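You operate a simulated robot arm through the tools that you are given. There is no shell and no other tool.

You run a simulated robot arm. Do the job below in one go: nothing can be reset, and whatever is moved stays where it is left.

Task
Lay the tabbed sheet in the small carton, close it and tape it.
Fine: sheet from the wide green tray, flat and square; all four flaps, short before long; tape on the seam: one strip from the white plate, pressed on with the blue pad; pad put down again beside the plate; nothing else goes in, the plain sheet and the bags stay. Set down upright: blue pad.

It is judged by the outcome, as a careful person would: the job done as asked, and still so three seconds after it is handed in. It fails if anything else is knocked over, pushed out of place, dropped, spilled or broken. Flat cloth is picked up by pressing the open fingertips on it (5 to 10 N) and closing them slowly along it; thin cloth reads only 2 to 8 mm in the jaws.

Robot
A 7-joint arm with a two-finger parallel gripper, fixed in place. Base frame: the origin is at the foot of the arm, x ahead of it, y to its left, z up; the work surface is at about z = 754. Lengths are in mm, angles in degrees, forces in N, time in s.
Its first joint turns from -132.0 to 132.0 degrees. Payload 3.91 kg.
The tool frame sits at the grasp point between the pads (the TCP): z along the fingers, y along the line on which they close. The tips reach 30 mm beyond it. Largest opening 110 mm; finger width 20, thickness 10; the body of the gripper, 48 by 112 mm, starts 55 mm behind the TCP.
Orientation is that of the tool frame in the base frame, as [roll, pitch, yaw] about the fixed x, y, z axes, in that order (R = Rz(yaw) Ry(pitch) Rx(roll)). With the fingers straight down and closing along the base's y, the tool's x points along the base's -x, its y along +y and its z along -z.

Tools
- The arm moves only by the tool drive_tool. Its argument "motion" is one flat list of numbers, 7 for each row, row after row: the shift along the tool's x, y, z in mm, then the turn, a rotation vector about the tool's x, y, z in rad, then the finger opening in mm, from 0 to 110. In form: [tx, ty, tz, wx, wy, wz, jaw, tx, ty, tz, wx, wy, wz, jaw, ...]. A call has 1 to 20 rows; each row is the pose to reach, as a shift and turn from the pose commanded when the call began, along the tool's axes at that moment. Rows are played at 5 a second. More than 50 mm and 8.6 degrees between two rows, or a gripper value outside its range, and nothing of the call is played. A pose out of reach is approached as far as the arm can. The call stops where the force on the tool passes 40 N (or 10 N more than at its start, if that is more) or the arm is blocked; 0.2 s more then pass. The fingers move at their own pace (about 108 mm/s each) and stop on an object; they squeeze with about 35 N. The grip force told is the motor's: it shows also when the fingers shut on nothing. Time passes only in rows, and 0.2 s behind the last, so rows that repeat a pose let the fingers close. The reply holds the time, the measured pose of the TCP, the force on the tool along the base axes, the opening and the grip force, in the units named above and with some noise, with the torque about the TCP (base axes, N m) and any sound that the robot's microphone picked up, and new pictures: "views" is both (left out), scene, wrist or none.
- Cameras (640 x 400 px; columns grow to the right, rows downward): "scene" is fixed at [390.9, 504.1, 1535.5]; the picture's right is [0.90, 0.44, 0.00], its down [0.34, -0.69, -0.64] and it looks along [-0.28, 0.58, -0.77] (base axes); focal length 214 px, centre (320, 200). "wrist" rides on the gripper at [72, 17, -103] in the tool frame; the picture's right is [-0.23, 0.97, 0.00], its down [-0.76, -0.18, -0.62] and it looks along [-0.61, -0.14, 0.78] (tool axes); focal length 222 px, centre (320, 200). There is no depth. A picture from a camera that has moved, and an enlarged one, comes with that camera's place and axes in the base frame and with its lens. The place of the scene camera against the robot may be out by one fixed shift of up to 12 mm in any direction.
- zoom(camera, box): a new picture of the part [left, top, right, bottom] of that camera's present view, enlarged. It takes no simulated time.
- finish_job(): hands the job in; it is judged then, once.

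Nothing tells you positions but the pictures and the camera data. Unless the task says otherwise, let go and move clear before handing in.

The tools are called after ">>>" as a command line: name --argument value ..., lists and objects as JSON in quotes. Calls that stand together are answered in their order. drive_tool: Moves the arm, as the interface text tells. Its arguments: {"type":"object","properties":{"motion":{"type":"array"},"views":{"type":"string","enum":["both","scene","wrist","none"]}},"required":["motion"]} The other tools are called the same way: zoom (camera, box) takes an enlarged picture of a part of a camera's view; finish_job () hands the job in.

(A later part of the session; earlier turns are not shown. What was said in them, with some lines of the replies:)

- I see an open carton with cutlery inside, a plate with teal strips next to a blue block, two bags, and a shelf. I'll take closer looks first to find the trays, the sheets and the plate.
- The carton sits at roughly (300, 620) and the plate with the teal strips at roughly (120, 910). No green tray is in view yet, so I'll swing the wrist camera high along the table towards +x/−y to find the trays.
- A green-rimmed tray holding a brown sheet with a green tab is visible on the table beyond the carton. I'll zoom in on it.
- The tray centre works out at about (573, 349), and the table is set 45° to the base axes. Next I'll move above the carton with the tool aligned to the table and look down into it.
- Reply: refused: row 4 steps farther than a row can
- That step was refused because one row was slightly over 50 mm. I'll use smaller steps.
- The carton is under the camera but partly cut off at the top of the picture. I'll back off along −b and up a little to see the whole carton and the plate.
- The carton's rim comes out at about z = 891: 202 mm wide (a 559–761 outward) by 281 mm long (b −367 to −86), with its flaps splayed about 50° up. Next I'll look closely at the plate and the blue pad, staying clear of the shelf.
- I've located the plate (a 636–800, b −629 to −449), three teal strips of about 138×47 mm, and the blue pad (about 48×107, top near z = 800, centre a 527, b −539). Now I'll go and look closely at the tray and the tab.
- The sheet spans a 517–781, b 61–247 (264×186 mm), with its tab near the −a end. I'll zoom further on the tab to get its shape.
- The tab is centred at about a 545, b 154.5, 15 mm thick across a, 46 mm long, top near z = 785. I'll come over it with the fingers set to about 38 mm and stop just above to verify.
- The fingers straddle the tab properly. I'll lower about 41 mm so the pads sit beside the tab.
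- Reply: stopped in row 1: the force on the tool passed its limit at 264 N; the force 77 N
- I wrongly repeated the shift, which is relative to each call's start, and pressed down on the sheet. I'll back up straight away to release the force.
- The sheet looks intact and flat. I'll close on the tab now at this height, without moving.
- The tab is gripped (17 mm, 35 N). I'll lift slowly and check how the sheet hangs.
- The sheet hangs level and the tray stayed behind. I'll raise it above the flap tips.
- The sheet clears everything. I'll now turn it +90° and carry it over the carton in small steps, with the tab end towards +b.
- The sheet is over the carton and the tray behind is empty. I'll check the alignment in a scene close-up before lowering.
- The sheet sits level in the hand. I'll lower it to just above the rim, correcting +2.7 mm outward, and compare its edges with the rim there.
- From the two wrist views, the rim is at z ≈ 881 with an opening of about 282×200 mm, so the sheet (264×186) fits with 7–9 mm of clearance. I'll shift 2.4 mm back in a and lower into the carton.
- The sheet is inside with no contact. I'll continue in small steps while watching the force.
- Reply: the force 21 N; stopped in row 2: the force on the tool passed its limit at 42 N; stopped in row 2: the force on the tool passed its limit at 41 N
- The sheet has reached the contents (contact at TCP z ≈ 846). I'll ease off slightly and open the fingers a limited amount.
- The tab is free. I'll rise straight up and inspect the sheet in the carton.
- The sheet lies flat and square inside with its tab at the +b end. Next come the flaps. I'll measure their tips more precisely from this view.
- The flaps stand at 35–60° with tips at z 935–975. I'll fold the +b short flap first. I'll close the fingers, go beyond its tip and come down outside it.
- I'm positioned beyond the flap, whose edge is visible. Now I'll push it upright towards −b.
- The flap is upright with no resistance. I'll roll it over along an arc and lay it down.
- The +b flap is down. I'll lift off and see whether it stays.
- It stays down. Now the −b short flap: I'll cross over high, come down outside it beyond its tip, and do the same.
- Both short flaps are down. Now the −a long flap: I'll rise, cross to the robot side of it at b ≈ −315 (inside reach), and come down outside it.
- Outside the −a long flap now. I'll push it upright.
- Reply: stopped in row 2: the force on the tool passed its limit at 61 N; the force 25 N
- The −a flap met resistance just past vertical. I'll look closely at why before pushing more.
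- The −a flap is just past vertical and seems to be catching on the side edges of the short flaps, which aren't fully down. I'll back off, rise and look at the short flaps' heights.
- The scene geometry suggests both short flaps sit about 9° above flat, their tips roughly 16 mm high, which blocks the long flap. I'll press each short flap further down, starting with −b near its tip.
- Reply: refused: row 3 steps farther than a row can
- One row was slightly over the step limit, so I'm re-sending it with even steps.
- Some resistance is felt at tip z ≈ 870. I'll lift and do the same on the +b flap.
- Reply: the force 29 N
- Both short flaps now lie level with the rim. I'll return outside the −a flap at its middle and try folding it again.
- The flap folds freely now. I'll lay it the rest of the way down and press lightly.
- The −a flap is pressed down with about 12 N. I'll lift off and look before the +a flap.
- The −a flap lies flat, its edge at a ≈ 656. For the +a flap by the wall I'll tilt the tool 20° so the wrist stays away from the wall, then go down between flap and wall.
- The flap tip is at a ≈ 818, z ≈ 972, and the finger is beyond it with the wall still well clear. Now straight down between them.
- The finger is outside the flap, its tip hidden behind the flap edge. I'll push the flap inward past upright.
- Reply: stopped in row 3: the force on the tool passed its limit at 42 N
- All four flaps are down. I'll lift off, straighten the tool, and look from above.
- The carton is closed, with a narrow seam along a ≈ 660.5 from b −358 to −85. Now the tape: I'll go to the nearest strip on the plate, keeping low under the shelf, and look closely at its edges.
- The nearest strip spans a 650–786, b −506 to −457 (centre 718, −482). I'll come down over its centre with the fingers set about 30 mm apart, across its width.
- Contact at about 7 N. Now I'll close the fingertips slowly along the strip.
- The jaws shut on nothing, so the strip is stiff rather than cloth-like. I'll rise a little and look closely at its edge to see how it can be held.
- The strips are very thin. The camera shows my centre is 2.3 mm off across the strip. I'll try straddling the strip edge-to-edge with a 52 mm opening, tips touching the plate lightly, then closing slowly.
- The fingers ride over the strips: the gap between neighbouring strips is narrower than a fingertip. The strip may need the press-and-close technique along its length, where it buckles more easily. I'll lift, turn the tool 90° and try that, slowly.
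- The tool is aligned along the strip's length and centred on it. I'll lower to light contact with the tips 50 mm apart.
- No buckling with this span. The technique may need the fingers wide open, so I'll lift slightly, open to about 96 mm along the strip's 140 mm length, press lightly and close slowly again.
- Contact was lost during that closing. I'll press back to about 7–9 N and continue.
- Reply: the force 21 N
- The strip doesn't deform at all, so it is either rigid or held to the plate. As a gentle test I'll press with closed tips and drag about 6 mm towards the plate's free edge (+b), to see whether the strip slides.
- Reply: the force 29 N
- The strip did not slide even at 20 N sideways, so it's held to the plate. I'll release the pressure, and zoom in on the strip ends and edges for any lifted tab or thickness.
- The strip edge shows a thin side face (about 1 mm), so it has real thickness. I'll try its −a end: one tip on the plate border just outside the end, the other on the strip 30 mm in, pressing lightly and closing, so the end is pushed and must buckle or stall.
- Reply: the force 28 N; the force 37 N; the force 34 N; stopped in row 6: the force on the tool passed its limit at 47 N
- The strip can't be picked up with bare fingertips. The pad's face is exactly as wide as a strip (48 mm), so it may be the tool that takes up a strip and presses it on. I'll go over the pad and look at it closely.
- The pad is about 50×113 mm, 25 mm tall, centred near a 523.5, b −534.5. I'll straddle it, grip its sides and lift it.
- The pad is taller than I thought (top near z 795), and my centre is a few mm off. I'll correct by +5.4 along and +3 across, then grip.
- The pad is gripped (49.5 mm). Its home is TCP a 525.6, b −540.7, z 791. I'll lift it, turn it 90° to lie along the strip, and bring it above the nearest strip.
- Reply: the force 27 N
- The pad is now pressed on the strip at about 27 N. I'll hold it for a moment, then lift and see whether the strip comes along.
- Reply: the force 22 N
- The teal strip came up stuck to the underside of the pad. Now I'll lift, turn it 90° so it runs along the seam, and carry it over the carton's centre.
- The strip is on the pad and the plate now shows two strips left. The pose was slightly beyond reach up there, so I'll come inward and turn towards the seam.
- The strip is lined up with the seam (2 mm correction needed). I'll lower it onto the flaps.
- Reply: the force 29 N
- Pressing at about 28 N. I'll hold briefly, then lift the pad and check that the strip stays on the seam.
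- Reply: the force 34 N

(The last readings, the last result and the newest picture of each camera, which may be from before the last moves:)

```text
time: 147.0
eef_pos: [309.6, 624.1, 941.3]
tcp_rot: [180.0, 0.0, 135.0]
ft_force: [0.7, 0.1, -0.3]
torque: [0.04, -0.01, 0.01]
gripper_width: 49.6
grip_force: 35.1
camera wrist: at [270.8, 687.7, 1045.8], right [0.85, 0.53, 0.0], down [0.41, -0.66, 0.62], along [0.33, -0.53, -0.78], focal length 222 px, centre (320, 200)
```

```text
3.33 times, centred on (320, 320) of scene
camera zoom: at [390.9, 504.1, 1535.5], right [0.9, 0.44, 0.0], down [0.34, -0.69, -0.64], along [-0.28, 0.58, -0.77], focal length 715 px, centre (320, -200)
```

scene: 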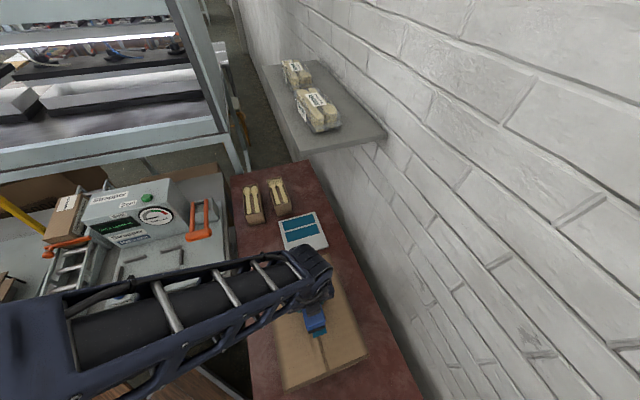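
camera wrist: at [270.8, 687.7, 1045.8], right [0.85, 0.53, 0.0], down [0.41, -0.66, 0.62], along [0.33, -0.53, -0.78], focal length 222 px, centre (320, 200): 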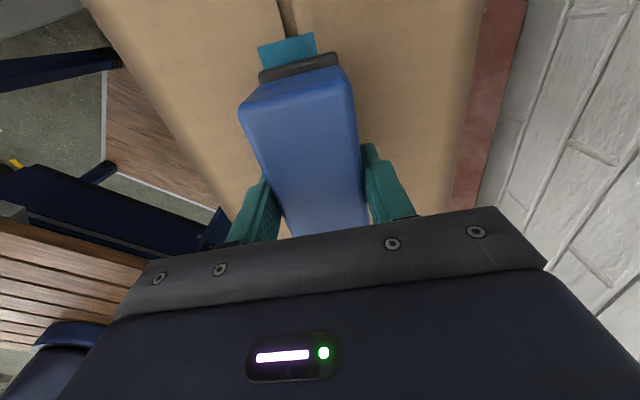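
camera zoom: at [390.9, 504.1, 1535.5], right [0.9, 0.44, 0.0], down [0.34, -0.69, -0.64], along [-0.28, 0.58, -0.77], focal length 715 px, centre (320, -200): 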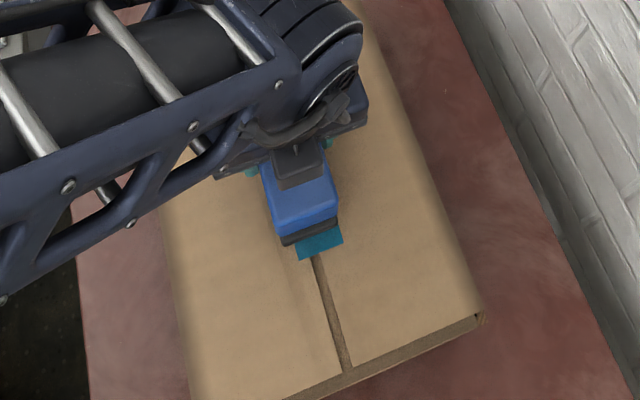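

The strip stayed on the seam and the pad came away clean. I'll press the ends of the strip too, shifting the pad 18 mm each way and pressing straight down.

>>> drive_tool --motion '[9, 0, 0, 0, 0, 0, 35, 18, 0, 0, 0, 0, 0, 35, 18, 0, 8, 0, 0, 0, 35, 18, 0, 14, 0, 0, 0, 35, 18, 0, 16.5, 0, 0, 0, 35, 18, 0, 17.5, 0, 0, 0, 35]' --views "none"

>>> drive_tool --motion '[0, 0, 0.5, 0, 0, 0, 35, 0, 0, 1, 0, 0, 0, 35, 0, 0, 1, 0, 0, 0, 35]' --views "none"

```text
time: 148.4
eef_pos: [298.2, 638.7, 924.4]
tcp_rot: [-179.9, 0.1, 135.0]
ft_force: [0.3, -0.9, 0.8]
torque: [-0.03, 0.02, 0.0]
gripper_width: 49.6
grip_force: 35.2
```

```text
time: 149.2
eef_pos: [297.1, 638.3, 923.0]
tcp_rot: [179.9, 0.0, 134.9]
ft_force: [-1.1, 3.1, 9.0]
torque: [-0.09, -0.21, 0.05]
gripper_width: 49.7
grip_force: 34.9
```

>>> drive_tool --motion '[0, 0, 0.4, 0, 0, 0, 35, 0, 0, 0.7, 0, 0, 0, 35, 0, 0, 0.7, 0, 0, 0, 35]' --views "none"

>>> drive_tool --motion '[0, 0, -3, 0, 0, 0, 35, 0, 0, -10, 0, 0, 0, 35, 0, 0, -18, 0, 0, 0, 35]' --views "both"

>>> zoom --camera "wrist" --box '[160, 0, 480, 220]'

>>> zoom --camera "scene" --box '[270, 260, 370, 380]'

```text
time: 150.0
eef_pos: [297.6, 637.3, 922.4]
tcp_rot: [179.9, 0.0, 134.8]
ft_force: [4.3, 8.9, 17.0]
torque: [0.33, -0.29, 0.07]
gripper_width: 49.7
grip_force: 35.2
```

```text
time: 150.8
eef_pos: [296.7, 638.5, 939.6]
tcp_rot: [-180.0, -0.1, 134.9]
ft_force: [0.0, 0.1, -1.9]
torque: [-0.01, -0.01, -0.02]
gripper_width: 49.4
grip_force: 34.9
camera wrist: at [258.4, 700.4, 1044.9], right [0.85, 0.53, 0.0], down [0.41, -0.66, 0.62], along [0.33, -0.53, -0.78], focal length 222 px, centre (320, 200)
```

scene: 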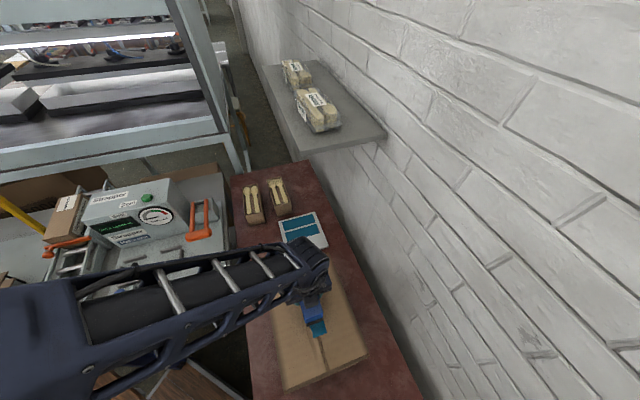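
wrist: 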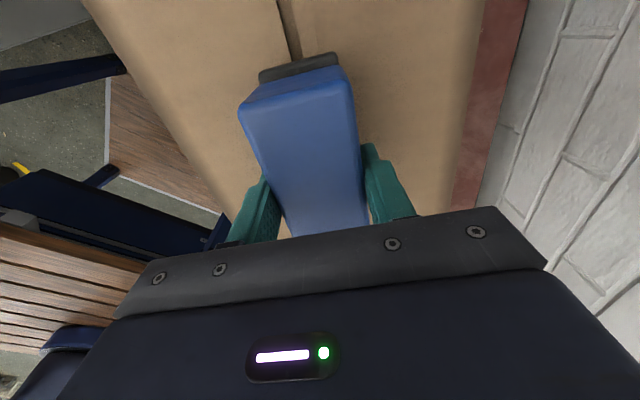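

```text
1.82 times, centred on (320, 110) of wrist
camera zoom: at [258.4, 700.4, 1044.9], right [0.85, 0.53, 0.0], down [0.41, -0.66, 0.62], along [0.33, -0.53, -0.78], focal length 404 px, centre (320, 364)
```

zoom: 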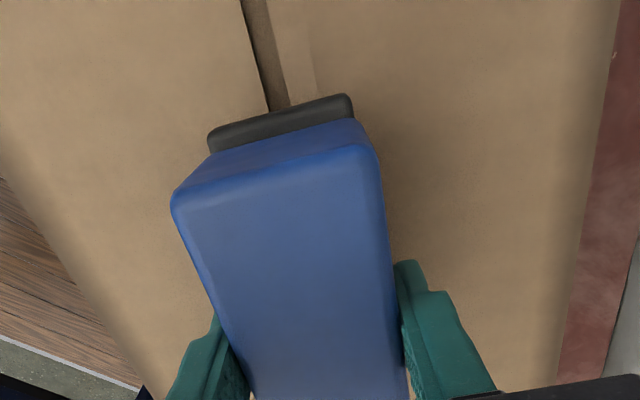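

```text
3.33 times, centred on (320, 320) of scene
camera zoom: at [390.9, 504.1, 1535.5], right [0.9, 0.44, 0.0], down [0.34, -0.69, -0.64], along [-0.28, 0.58, -0.77], focal length 715 px, centre (320, -200)
```

zoom: 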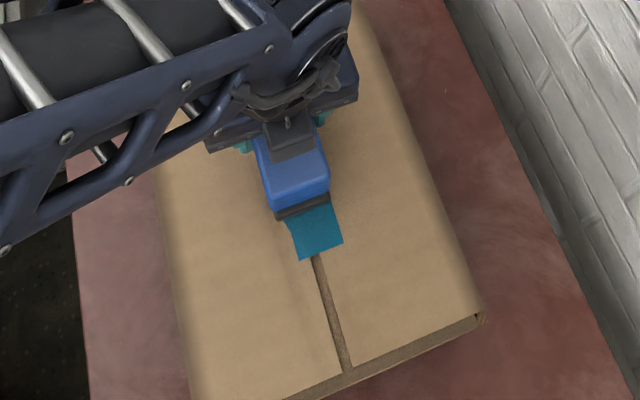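

>>> drive_tool --motion '[-18, 0, 0, 0, 0, 0, 35, -36, 0, 0, 0, 0, 0, 35, -36, 0, 8, 0, 0, 0, 35, -36, 0, 14, 0, 0, 0, 35, -36, 0, 16.5, 0, 0, 0, 35, -36, 0, 17.5, 0, 0, 0, 35]' --views "none"

>>> drive_tool --motion '[0, 0, 0.5, 0, 0, 0, 35, 0, 0, 0.9, 0, 0, 0, 35, 0, 0, 0.9, 0, 0, 0, 35]' --views "none"

```text
time: 152.2
eef_pos: [323.6, 612.4, 923.4]
tcp_rot: [179.9, 0.0, 134.9]
ft_force: [-1.5, 0.7, 3.8]
torque: [-0.08, 0.0, -0.05]
gripper_width: 49.8
grip_force: 35.0
```

```text
time: 153.0
eef_pos: [323.5, 611.5, 924.1]
tcp_rot: [179.9, -0.1, 134.9]
ft_force: [-2.5, -1.6, 12.0]
torque: [-0.08, 0.13, 0.0]
gripper_width: 49.7
grip_force: 35.2
```

>>> drive_tool --motion '[0, 0, 0.5, 0, 0, 0, 35, 0, 0, 0.9, 0, 0, 0, 35, 0, 0, 0.9, 0, 0, 0, 35]' --views "none"

>>> drive_tool --motion '[0, 0, -3, 0, 0, 0, 35, 0, 0, -10, 0, 0, 0, 35, 0, 0, -30, 0, 0, 0, 35, 0, 0, -55, 0, 0, 0, 35]' --views "both"

>>> zoom --camera "wrist" --box '[160, 0, 480, 220]'

>>> zoom --camera "scene" --box '[270, 260, 370, 380]'

```text
time: 153.8
eef_pos: [323.5, 610.6, 923.2]
tcp_rot: [179.8, -0.1, 134.9]
ft_force: [-2.2, 2.4, 31.1]
torque: [-0.32, -0.12, -0.02]
gripper_width: 49.5
grip_force: 35.0
```

```text
time: 154.8
eef_pos: [322.9, 610.8, 975.9]
tcp_rot: [-180.0, -0.1, 134.9]
ft_force: [-0.1, 0.0, -1.5]
torque: [0.01, 0.01, 0.0]
gripper_width: 49.8
grip_force: 35.2
camera wrist: at [284.1, 673.6, 1081.1], right [0.85, 0.53, 0.0], down [0.41, -0.66, 0.62], along [0.33, -0.53, -0.78], focal length 222 px, centre (320, 200)
```

scene: 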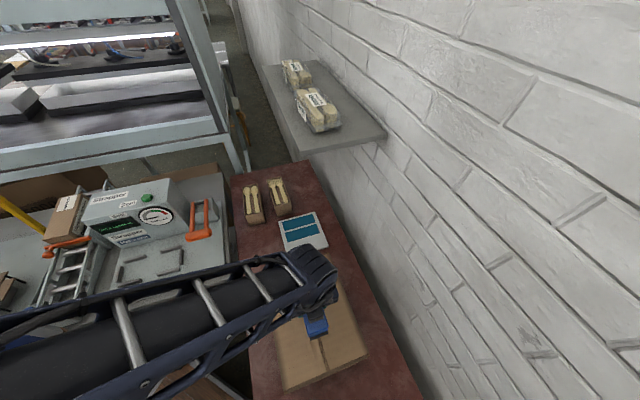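
wrist: 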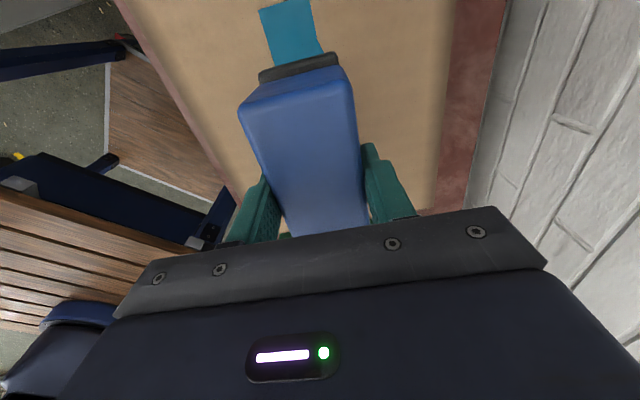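

```text
1.82 times, centred on (320, 110) of wrist
camera zoom: at [284.1, 673.6, 1081.1], right [0.85, 0.53, 0.0], down [0.41, -0.66, 0.62], along [0.33, -0.53, -0.78], focal length 404 px, centre (320, 364)
```

zoom: 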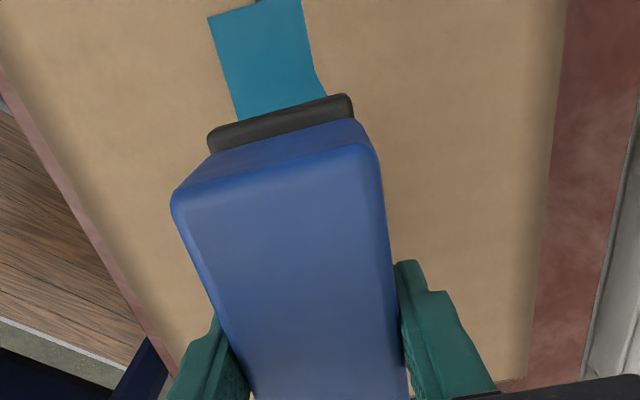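

```text
3.33 times, centred on (320, 320) of scene
camera zoom: at [390.9, 504.1, 1535.5], right [0.9, 0.44, 0.0], down [0.34, -0.69, -0.64], along [-0.28, 0.58, -0.77], focal length 715 px, centre (320, -200)
```

zoom: 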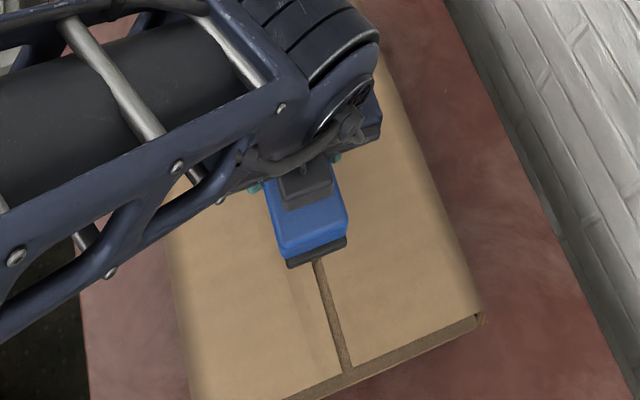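

The strip's edge looks curved near the pad, so part of it may still cling to the pad. I'll look closer before moving.

>>> zoom --camera "wrist" --box '[245, 0, 345, 85]'

>>> zoom --camera "scene" --box '[295, 290, 345, 350]'

```text
4.71 times, centred on (295, 42) of wrist
camera zoom: at [284.1, 673.6, 1081.1], right [0.85, 0.53, 0.0], down [0.41, -0.66, 0.62], along [0.33, -0.53, -0.78], focal length 1045 px, centre (438, 941)
```

zoom: 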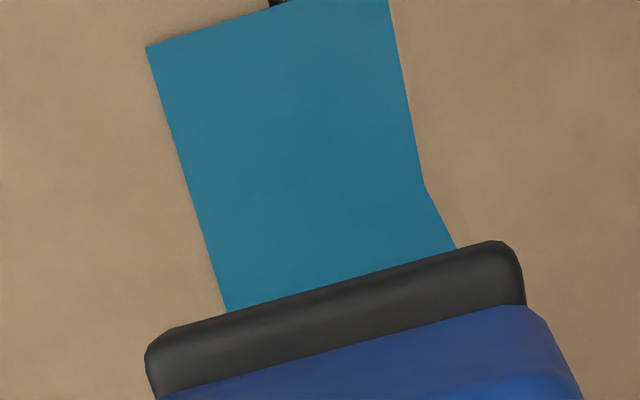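

```text
6.67 times, centred on (320, 320) of scene
camera zoom: at [390.9, 504.1, 1535.5], right [0.9, 0.44, 0.0], down [0.34, -0.69, -0.64], along [-0.28, 0.58, -0.77], focal length 1430 px, centre (320, -600)
```

zoom: 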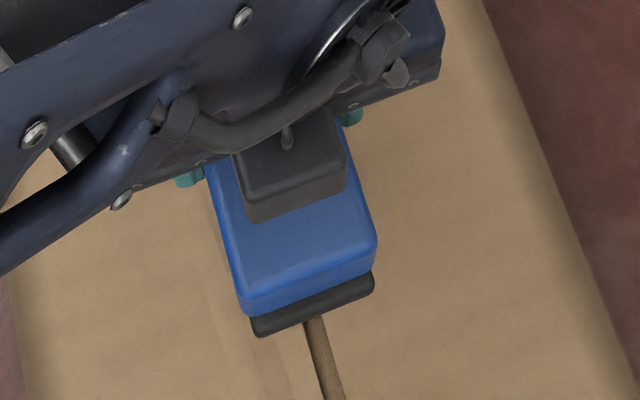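

>>> drive_tool --motion '[0, 0, -8, 0, 0, 0, 35, 0, 0, -16, 0, 0, 0, 35]' --views "both"

>>> zoom --camera "wrist" --box '[235, 0, 355, 85]'

>>> zoom --camera "scene" --box '[285, 270, 345, 350]'

```text
time: 155.4
eef_pos: [323.2, 610.9, 993.6]
tcp_rot: [-179.9, 0.0, 134.9]
ft_force: [-0.3, 0.2, -1.8]
torque: [-0.02, -0.06, 0.0]
gripper_width: 49.4
grip_force: 34.6
camera wrist: at [284.6, 674.0, 1097.6], right [0.85, 0.53, 0.0], down [0.41, -0.67, 0.62], along [0.33, -0.53, -0.78], focal length 222 px, centre (320, 200)
```

scene: 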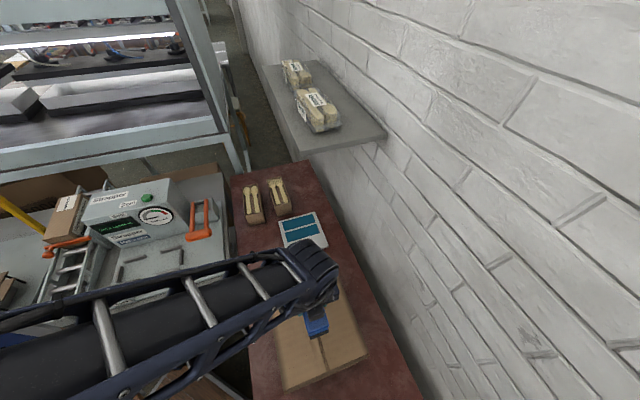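
wrist: 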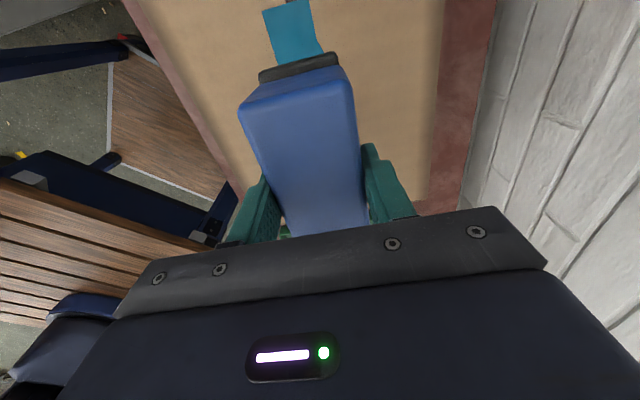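

```text
4.71 times, centred on (295, 42) of wrist
camera zoom: at [284.6, 674.0, 1097.6], right [0.85, 0.53, 0.0], down [0.41, -0.67, 0.62], along [0.33, -0.53, -0.78], focal length 1045 px, centre (438, 941)
```

zoom: 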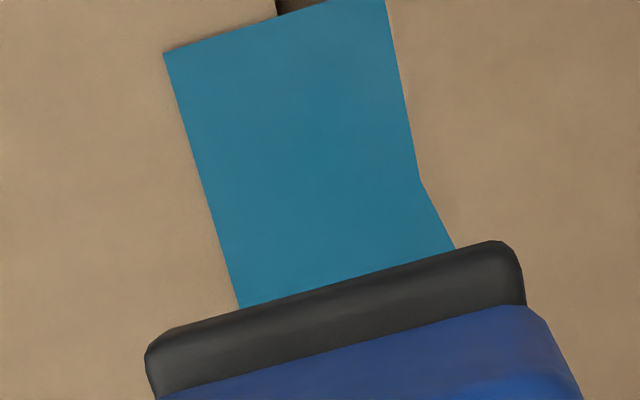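

```text
5.00 times, centred on (315, 310) of scene
camera zoom: at [390.9, 504.1, 1535.5], right [0.9, 0.44, 0.0], down [0.34, -0.69, -0.64], along [-0.28, 0.58, -0.77], focal length 1072 px, centre (345, -350)
```

zoom: 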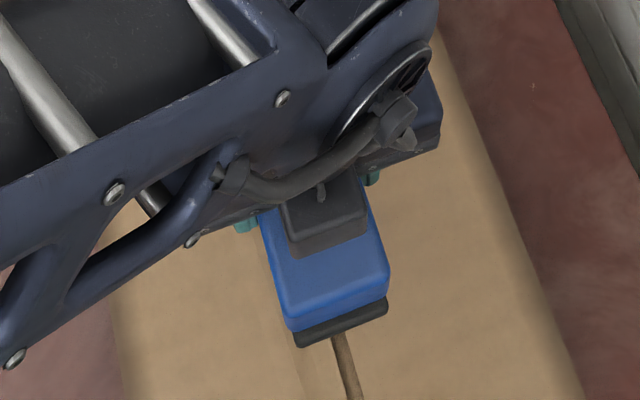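

The strip's −a edge stays put as the pad rises, so the pad is free of it. The visible right edge is irregular, though. I'll take the pad back towards its place, which clears the view, and inspect the tape.

>>> drive_tool --motion '[42, -17, 0, 0, 0, 0, 35, 84, -34, 0, 0, 0, 0, 35, 126, -51, 0, 0, 0, 0, 35, 168, -68, 0, 0, 0, 0, 35, 210, -85, 0, 0, 0, 0, 35, 252, -102, 0, 0, 0, 0, 35, 294, -119, 10, 0, 0, 0, 35, 337, -135, 30, 0, 0, 0, 35]' --views "both"

>>> zoom --camera "scene" --box '[250, 240, 390, 400]'

>>> zoom --camera "scene" --box '[285, 270, 345, 350]'

```text
time: 157.2
eef_pos: [-10.4, 758.8, 961.8]
tcp_rot: [-180.0, -0.1, 134.9]
ft_force: [0.3, 0.9, -0.8]
torque: [-0.03, 0.07, -0.02]
gripper_width: 49.6
grip_force: 35.0
camera wrist: at [-48.7, 821.8, 1067.4], right [0.85, 0.53, 0.0], down [0.41, -0.67, 0.62], along [0.33, -0.53, -0.78], focal length 222 px, centre (320, 200)
```

scene: 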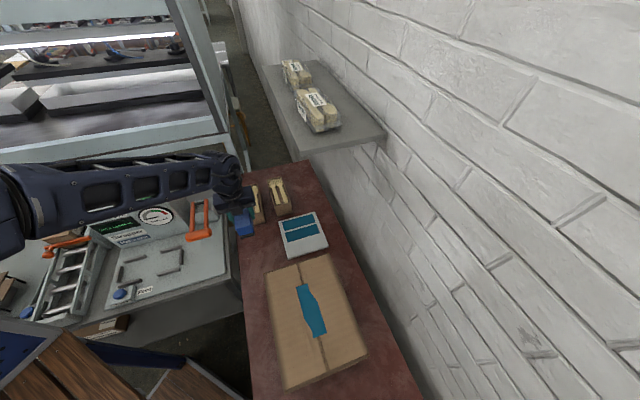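
wrist: 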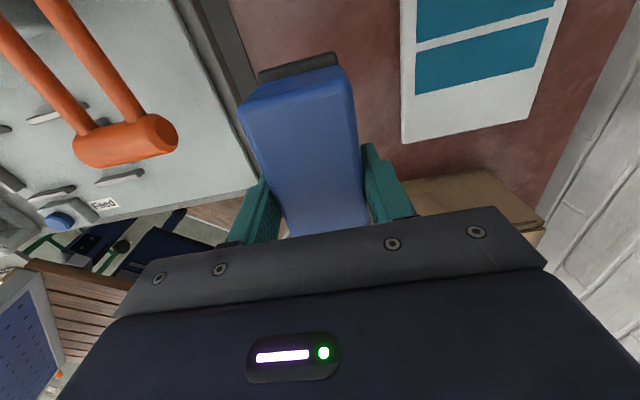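

```text
2.50 times, centred on (320, 320) of scene
camera zoom: at [390.9, 504.1, 1535.5], right [0.9, 0.44, 0.0], down [0.34, -0.69, -0.64], along [-0.28, 0.58, -0.77], focal length 536 px, centre (320, -100)
```

zoom: 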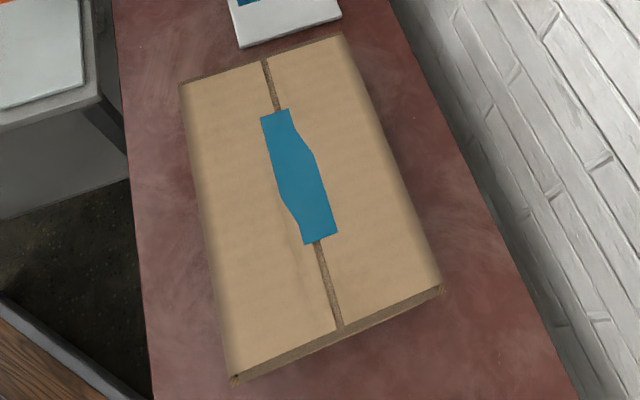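

```text
5.00 times, centred on (315, 310) of scene
camera zoom: at [390.9, 504.1, 1535.5], right [0.9, 0.44, 0.0], down [0.34, -0.69, -0.64], along [-0.28, 0.58, -0.77], focal length 1072 px, centre (345, -350)
```

zoom: 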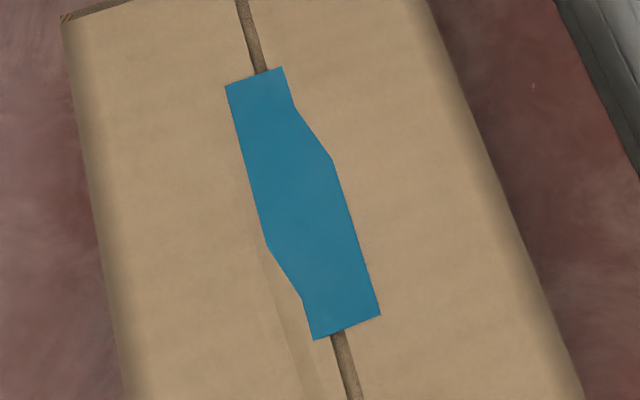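

The tape bridges the seam along about 140 mm and is stuck to the carton. First I'll set the pad back upright in its place beside the plate, then inspect the tape up close.

>>> drive_tool --motion '[-1, -1, 40, 0, 0, 0, 35, -3, -3, 80, 0, 0, 0, 35, -3.2, -3.6, 120, 0, 0, 0, 35, -3.2, -3.6, 145, 0, 0, 0, 35, -3.2, -3.6, 157, 0, 0, 0, 35]' --views "both"

>>> zoom --camera "wrist" --box '[180, 20, 500, 240]'

```text
time: 158.4
eef_pos: [-10.6, 752.7, 805.8]
tcp_rot: [179.9, -0.1, 134.9]
ft_force: [-0.6, -0.3, -1.6]
torque: [0.0, -0.01, 0.0]
gripper_width: 49.9
grip_force: 35.0
camera wrist: at [-49.5, 815.5, 910.1], right [0.85, 0.53, 0.0], down [0.41, -0.67, 0.62], along [0.33, -0.53, -0.78], focal length 222 px, centre (320, 200)
```

scene: 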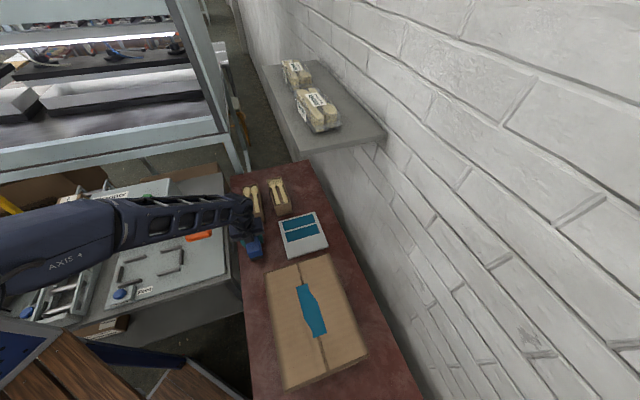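
wrist: 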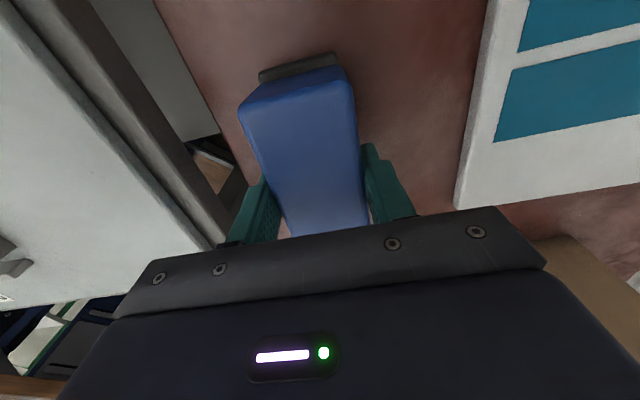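

```text
1.82 times, centred on (340, 130) of wrist
camera zoom: at [-49.5, 815.5, 910.1], right [0.85, 0.53, 0.0], down [0.41, -0.67, 0.62], along [0.33, -0.53, -0.78], focal length 404 px, centre (284, 327)
```

zoom: 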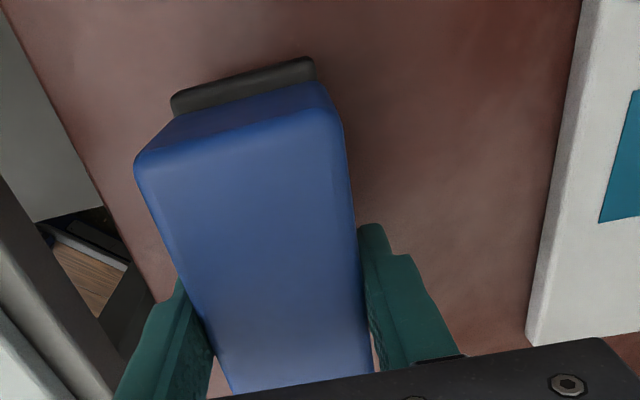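

>>> zoom --camera "scene" --box '[293, 280, 323, 310]'

>>> zoom --camera "scene" --box '[300, 310, 330, 340]'

>>> zoom --camera "scene" --box '[255, 250, 375, 395]'

```text
13.33 times, centred on (308, 295) of scene
camera zoom: at [390.9, 504.1, 1535.5], right [0.9, 0.44, 0.0], down [0.34, -0.69, -0.64], along [-0.28, 0.58, -0.77], focal length 2860 px, centre (480, -1067)
```

zoom: 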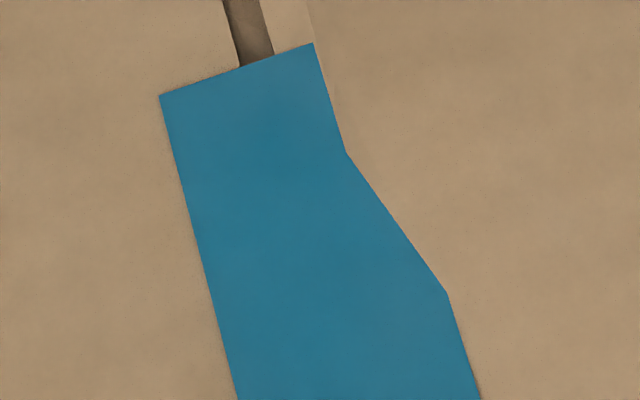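

```text
13.33 times, centred on (315, 325) of scene
camera zoom: at [390.9, 504.1, 1535.5], right [0.9, 0.44, 0.0], down [0.34, -0.69, -0.64], along [-0.28, 0.58, -0.77], focal length 2860 px, centre (387, -1467)
```

zoom: 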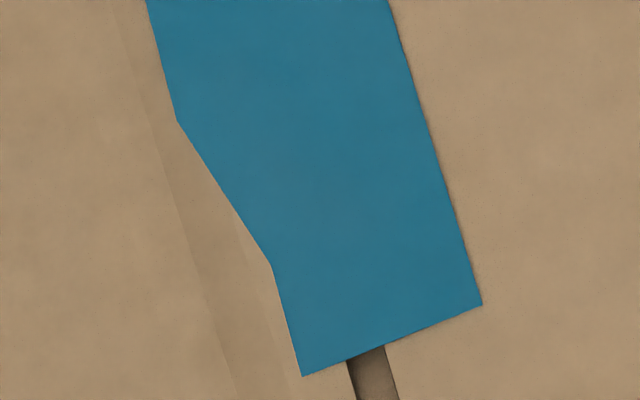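

```text
2.76 times, centred on (315, 322) of scene
camera zoom: at [390.9, 504.1, 1535.5], right [0.9, 0.44, 0.0], down [0.34, -0.69, -0.64], along [-0.28, 0.58, -0.77], focal length 592 px, centre (334, -138)
```

zoom: 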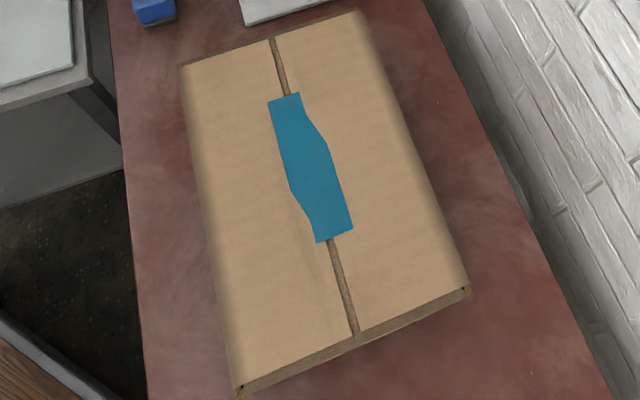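

The tape is stuck flat across the gap, bonded to both flaps over its whole length. I'll now lower the pad the last bit onto the table.

>>> drive_tool --motion '[0, 0.5, 6, 0, 0, 0, 35, 0, 0.5, 11, 0, 0, 0, 35, 0, 0.5, 13, 0, 0, 0, 35]' --views "none"

>>> drive_tool --motion '[0, 0, 0.7, 0, 0, 0, 35, 0, 0, 1.4, 0, 0, 0, 35]' --views "none"

```text
time: 159.2
eef_pos: [-11.0, 750.9, 791.8]
tcp_rot: [-180.0, -0.1, 134.9]
ft_force: [0.4, 0.2, -1.1]
torque: [0.0, 0.0, -0.01]
gripper_width: 49.6
grip_force: 35.4
```

```text
time: 159.8
eef_pos: [-9.3, 751.1, 790.8]
tcp_rot: [180.0, 0.0, 134.8]
ft_force: [0.6, 0.0, -1.9]
torque: [0.01, 0.02, -0.02]
gripper_width: 49.6
grip_force: 35.0
```

>>> drive_tool --motion '[0, 0, 0.8, 0, 0, 0, 35, 0, 0, 1.6, 0, 0, 0, 35]' --views "none"

>>> drive_tool --motion '[0, 0, 0.8, 0, 0, 0, 35, 0, 0, 1.6, 0, 0, 0, 35]' --views "none"

>>> drive_tool --motion '[0, 0, 0.8, 0, 0, 0, 35, 0, 0, 1.6, 0, 0, 0, 35]' --views "wrist"

```text
time: 160.4
eef_pos: [-11.0, 751.1, 789.4]
tcp_rot: [-180.0, 0.0, 134.9]
ft_force: [-0.1, 0.1, -0.8]
torque: [0.0, -0.01, -0.02]
gripper_width: 49.7
grip_force: 34.6
```

```text
time: 161.0
eef_pos: [-10.0, 750.1, 786.7]
tcp_rot: [179.9, -0.1, 134.9]
ft_force: [-0.6, -0.1, -1.3]
torque: [-0.01, -0.03, 0.05]
gripper_width: 49.7
grip_force: 35.1
```

```text
time: 161.6
eef_pos: [-11.0, 750.2, 787.0]
tcp_rot: [180.0, -0.1, 134.9]
ft_force: [-0.6, 0.1, -2.2]
torque: [0.0, 0.0, -0.01]
gripper_width: 49.6
grip_force: 34.9
camera wrist: at [-49.1, 813.5, 892.3], right [0.85, 0.53, 0.0], down [0.41, -0.67, 0.62], along [0.33, -0.53, -0.78], focal length 222 px, centre (320, 200)
```

wrist: 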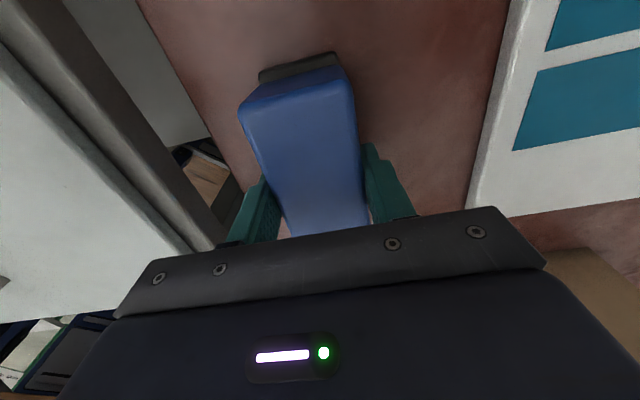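

>>> drive_tool --motion '[0, 0, 0.8, 0, 0, 0, 35, 0, 0, 1.5, 0, 0, 0, 35]' --views "none"

>>> drive_tool --motion '[0, 0, 0.7, 0, 0, 0, 35, 0, 0, 1.2, 0, 0, 0, 35]' --views "none"

```text
time: 162.2
eef_pos: [-10.1, 751.4, 786.9]
tcp_rot: [179.9, -0.1, 134.8]
ft_force: [0.8, -7.0, 14.6]
torque: [-0.45, 0.05, -0.03]
gripper_width: 49.5
grip_force: 34.8
```

```text
time: 162.8
eef_pos: [-10.3, 751.2, 786.5]
tcp_rot: [179.9, -0.1, 134.8]
ft_force: [4.0, -12.7, 33.5]
torque: [-0.31, 0.11, -0.01]
gripper_width: 49.7
grip_force: 34.8
```

The pad is on the table. I'll ease the force and open the fingers slowly.

>>> drive_tool --motion '[0, 0, -0.8, 0, 0, 0, 35, 0, 0, -1.3, 0, 0, 0, 35]' --views "none"

>>> drive_tool --motion '[0, 0, 0, 0, 0, 0, 48, 0, 0, 0, 0, 0, 0, 52, 0, 0, 0, 0, 0, 0, 58, 0, 0, 0, 0, 0, 0, 68, 0, 0, 0, 0, 0, 0, 78]' --views "wrist"

```text
time: 163.4
eef_pos: [-9.4, 750.6, 786.1]
tcp_rot: [180.0, -0.1, 134.8]
ft_force: [6.4, -2.2, 19.9]
torque: [0.5, 0.27, -0.08]
gripper_width: 49.3
grip_force: 35.2
```

```text
time: 164.6
eef_pos: [-12.2, 751.0, 785.3]
tcp_rot: [179.9, 0.0, 134.8]
ft_force: [0.1, -0.9, 0.6]
torque: [0.03, 0.0, 0.02]
gripper_width: 77.9
grip_force: 0.0
camera wrist: at [-50.0, 814.3, 890.7], right [0.85, 0.53, 0.0], down [0.41, -0.67, 0.62], along [0.33, -0.53, -0.78], focal length 222 px, centre (320, 200)
```

wrist: 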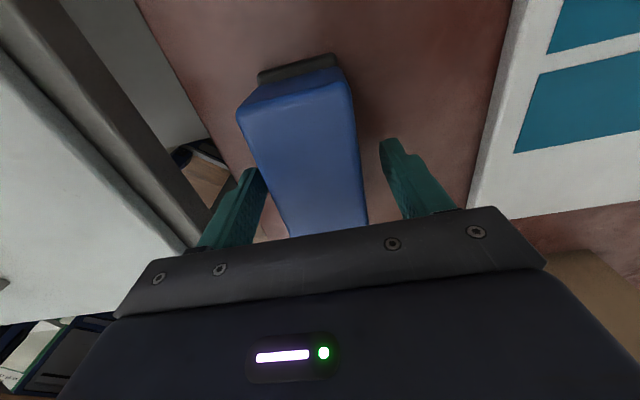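

Released. I'll rise straight up and check the pad and plate.

>>> drive_tool --motion '[0, 0, -20, 0, 0, 0, 80, 0, 0, -55, 0, 0, 0, 80, 0, 0, -100, 0, 0, 0, 80, 0, 0, -140, 0, 0, 0, 80, 0, 0, -180, 0, 0, 0, 80]' --views "both"

>>> zoom --camera "scene" --box '[225, 165, 345, 285]'

>>> zoom --camera "wrist" --box '[200, 0, 640, 240]'

```text
time: 165.8
eef_pos: [-13.7, 751.2, 967.1]
tcp_rot: [180.0, 0.0, 134.8]
ft_force: [0.2, 0.5, 0.1]
torque: [0.03, -0.03, -0.02]
gripper_width: 79.9
grip_force: 0.1
camera wrist: at [-51.8, 814.4, 1072.5], right [0.85, 0.53, 0.0], down [0.41, -0.67, 0.62], along [0.33, -0.53, -0.78], focal length 222 px, centre (320, 200)
```

scene: 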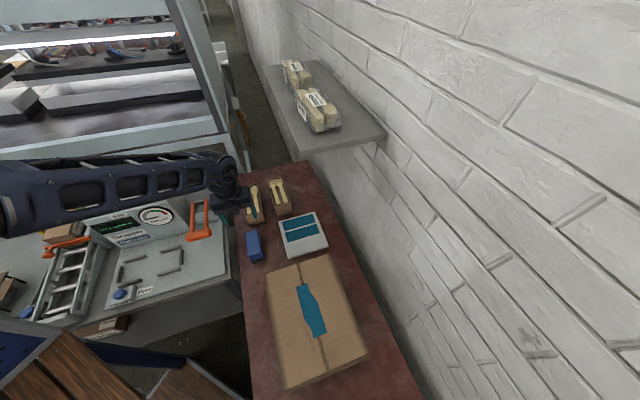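
wrist: 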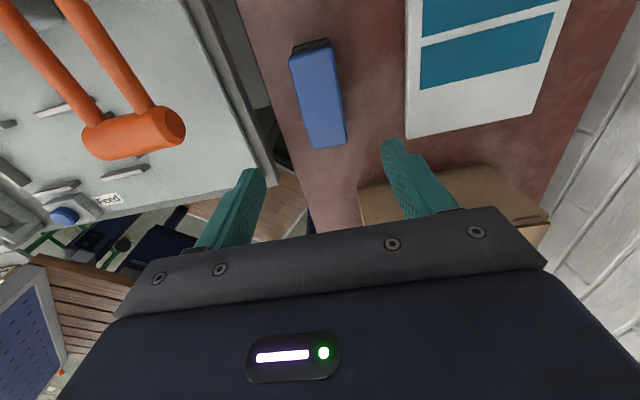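

```text
3.33 times, centred on (285, 225) of scene
camera zoom: at [390.9, 504.1, 1535.5], right [0.9, 0.44, 0.0], down [0.34, -0.69, -0.64], along [-0.28, 0.58, -0.77], focal length 715 px, centre (437, 117)
```

zoom: 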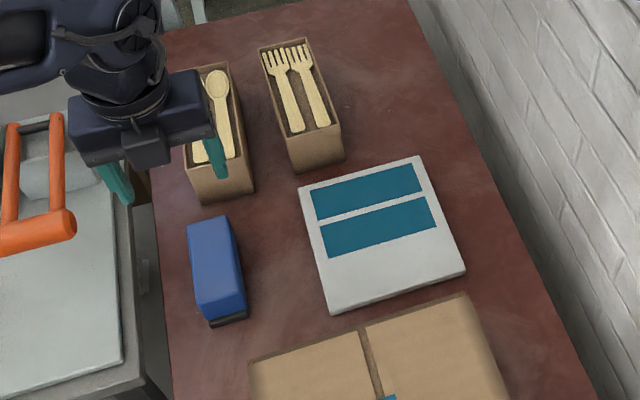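

```text
1.45 times, centred on (420, 120) of wrist
camera zoom: at [-51.8, 814.4, 1072.5], right [0.85, 0.53, 0.0], down [0.41, -0.67, 0.62], along [0.33, -0.53, -0.78], focal length 323 px, centre (174, 316)
```

zoom: 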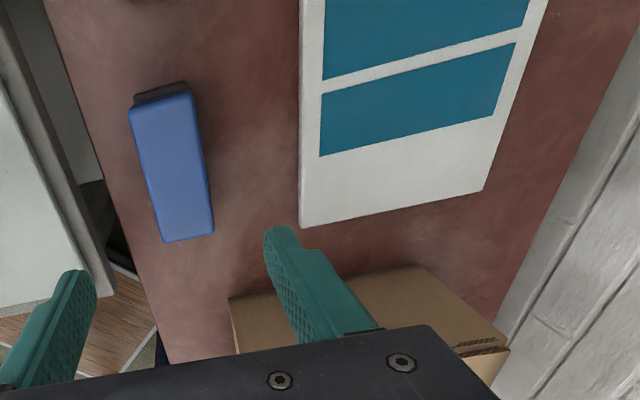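

The pad stands upright beside the plate, two strips remain, and the boxes are untouched. I'll fly over the carton to inspect the tape from above.

>>> drive_tool --motion '[-36, 18, -12, 0, 0, 0, 80, -72, 36, -24, 0, 0, 0, 80, -108, 54, -36, 0, 0, 0, 90, -144, 72, -48, 0, 0, 0, 100, -180, 90, -60, 0, 0, 0, 110, -216, 110, -72, 0, 0, 0, 110, -251, 128, -83, 0, 0, 0, 110]' --views "wrist"

>>> zoom --camera "wrist" --box '[200, 40, 440, 220]'

>>> zoom --camera "wrist" --box '[280, 80, 380, 200]'

```text
time: 167.4
eef_pos: [259.5, 660.7, 1050.2]
tcp_rot: [-179.9, 0.1, 135.0]
ft_force: [-0.9, 1.4, -0.2]
torque: [-0.03, -0.11, 0.01]
gripper_width: 109.8
grip_force: 0.1
camera wrist: at [221.8, 723.8, 1155.2], right [0.85, 0.53, 0.0], down [0.41, -0.66, 0.62], along [0.33, -0.53, -0.78], focal length 222 px, centre (320, 200)
```

wrist: 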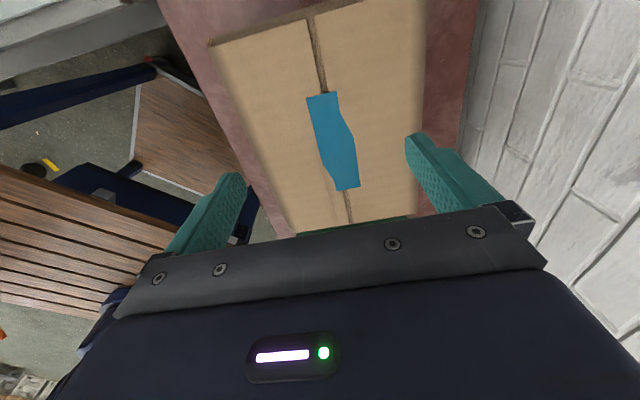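

```text
2.22 times, centred on (320, 130) of wrist
camera zoom: at [221.8, 723.8, 1155.2], right [0.85, 0.53, 0.0], down [0.41, -0.66, 0.62], along [0.33, -0.53, -0.78], focal length 494 px, centre (320, 356)
```

zoom: 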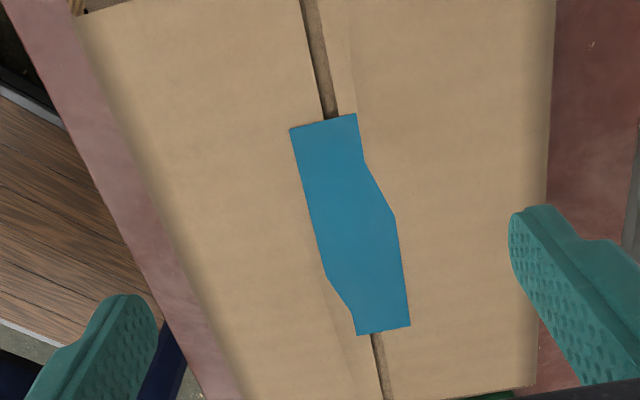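

```text
3.33 times, centred on (330, 140) of wrist
camera zoom: at [221.8, 723.8, 1155.2], right [0.85, 0.53, 0.0], down [0.41, -0.66, 0.62], along [0.33, -0.53, -0.78], focal length 740 px, centre (287, 400)
```

zoom: 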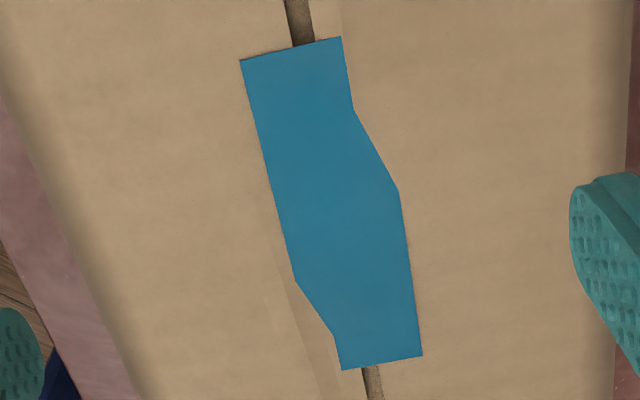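

The tape sits centred and straight over the seam, holding both flaps, with all flaps flat. I'll move the arm up and clear and take a final look around.

>>> drive_tool --motion '[0, -12, -40, 0, 0, 0, 110, 0, -25, -80, 0, 0, 0, 110, 0, -40, -120, 0, 0, 0, 110, 30, -60, -140, 0, 0, 0, 110, 60, -80, -140, 0, 0, 0, 110, 60, -80, -140, 0, 0, 0, 110]' --views "both"

>>> zoom --camera "scene" --box '[220, 160, 420, 400]'

>>> zoom --camera "wrist" --box '[200, 0, 520, 220]'

```text
time: 168.8
eef_pos: [157.7, 647.9, 1189.8]
tcp_rot: [-180.0, 0.0, 134.9]
ft_force: [0.3, -0.1, 0.3]
torque: [0.03, -0.01, 0.01]
gripper_width: 109.8
grip_force: 0.1
camera wrist: at [119.1, 711.1, 1294.3], right [0.85, 0.53, 0.0], down [0.41, -0.67, 0.62], along [0.33, -0.53, -0.78], focal length 222 px, centre (320, 200)
```

scene: 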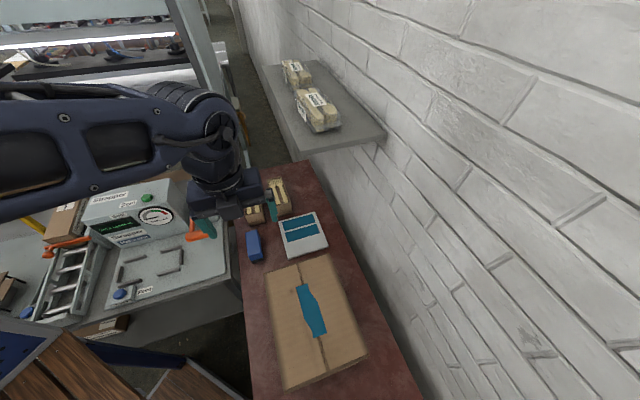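
wrist: 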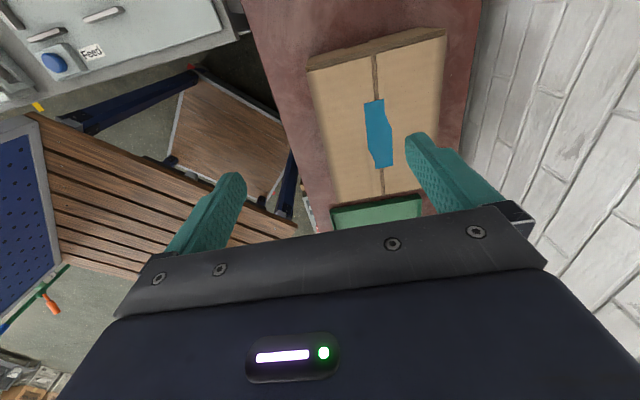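

```text
1.67 times, centred on (320, 280) of scene
camera zoom: at [390.9, 504.1, 1535.5], right [0.9, 0.44, 0.0], down [0.34, -0.69, -0.64], along [-0.28, 0.58, -0.77], focal length 358 px, centre (320, 67)
```

zoom: 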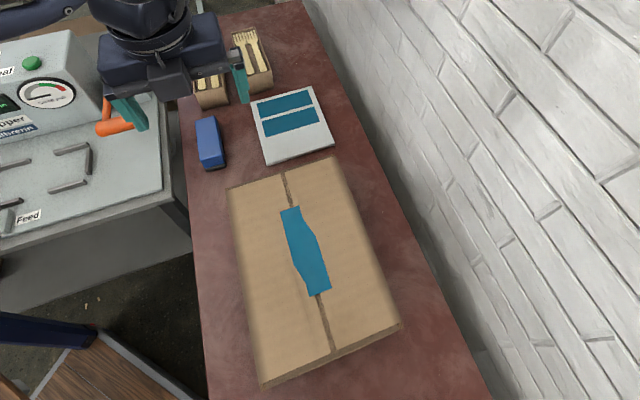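

```text
1.82 times, centred on (360, 110) of wrist
camera zoom: at [119.1, 711.1, 1294.3], right [0.85, 0.53, 0.0], down [0.41, -0.67, 0.62], along [0.33, -0.53, -0.78], focal length 404 px, centre (247, 364)
```

zoom: 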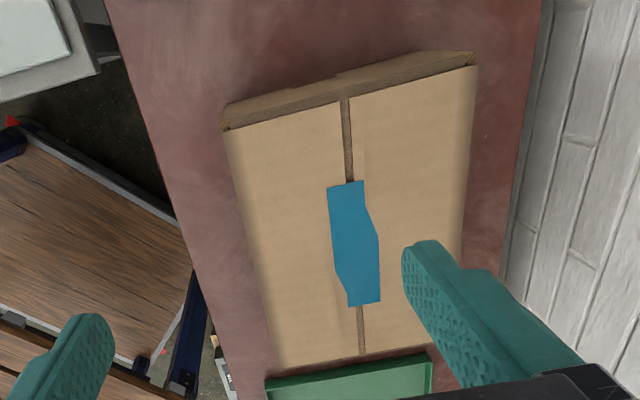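

The carton is closed and taped along its seam with one strip. The pad stands upright beside the plate, and the tray, plate, boxes and bags are in place. The arm is clear, so I'm handing the job in.

>>> finish_job

```text
The job is handed in.
```

The job is handed in: the carton is closed and taped with one strip, and the arm is clear. I did not see a result from the judging.

- **Sheet:** the tabbed sheet from the green tray lies flat and square on the contents, with its tab at the end nearer the tray.
- **Flaps:** all four are closed, short ones first. The short flaps had to be pressed down a second time before the long ones would fold.
- **Tape:** the strip is centred along the seam and was pressed on with the pad at about 20–30 N, at the middle and at both ends. It covers about 140 mm of the 288 mm seam. Two of its corners look tucked just under the flap surface. I think that is only how the picture draws uneven cardboard, but I could not confirm it.
- **Pad:** it is back upright beside the plate, about 3 mm from where it started.
- **Other items:** two strips remain on the plate, and the bags and cutlery boxes look undisturbed. I never saw the plain sheet.

- **Excess force:** while picking up the sheet I pressed down on the tabbed sheet in the tray by mistake, with a brief peak of 264 N. It looked intact afterwards.
- **Failed tape picks:** several attempts to lift a strip with bare fingertips failed before I used the pad, and the strips showed no marks from it.
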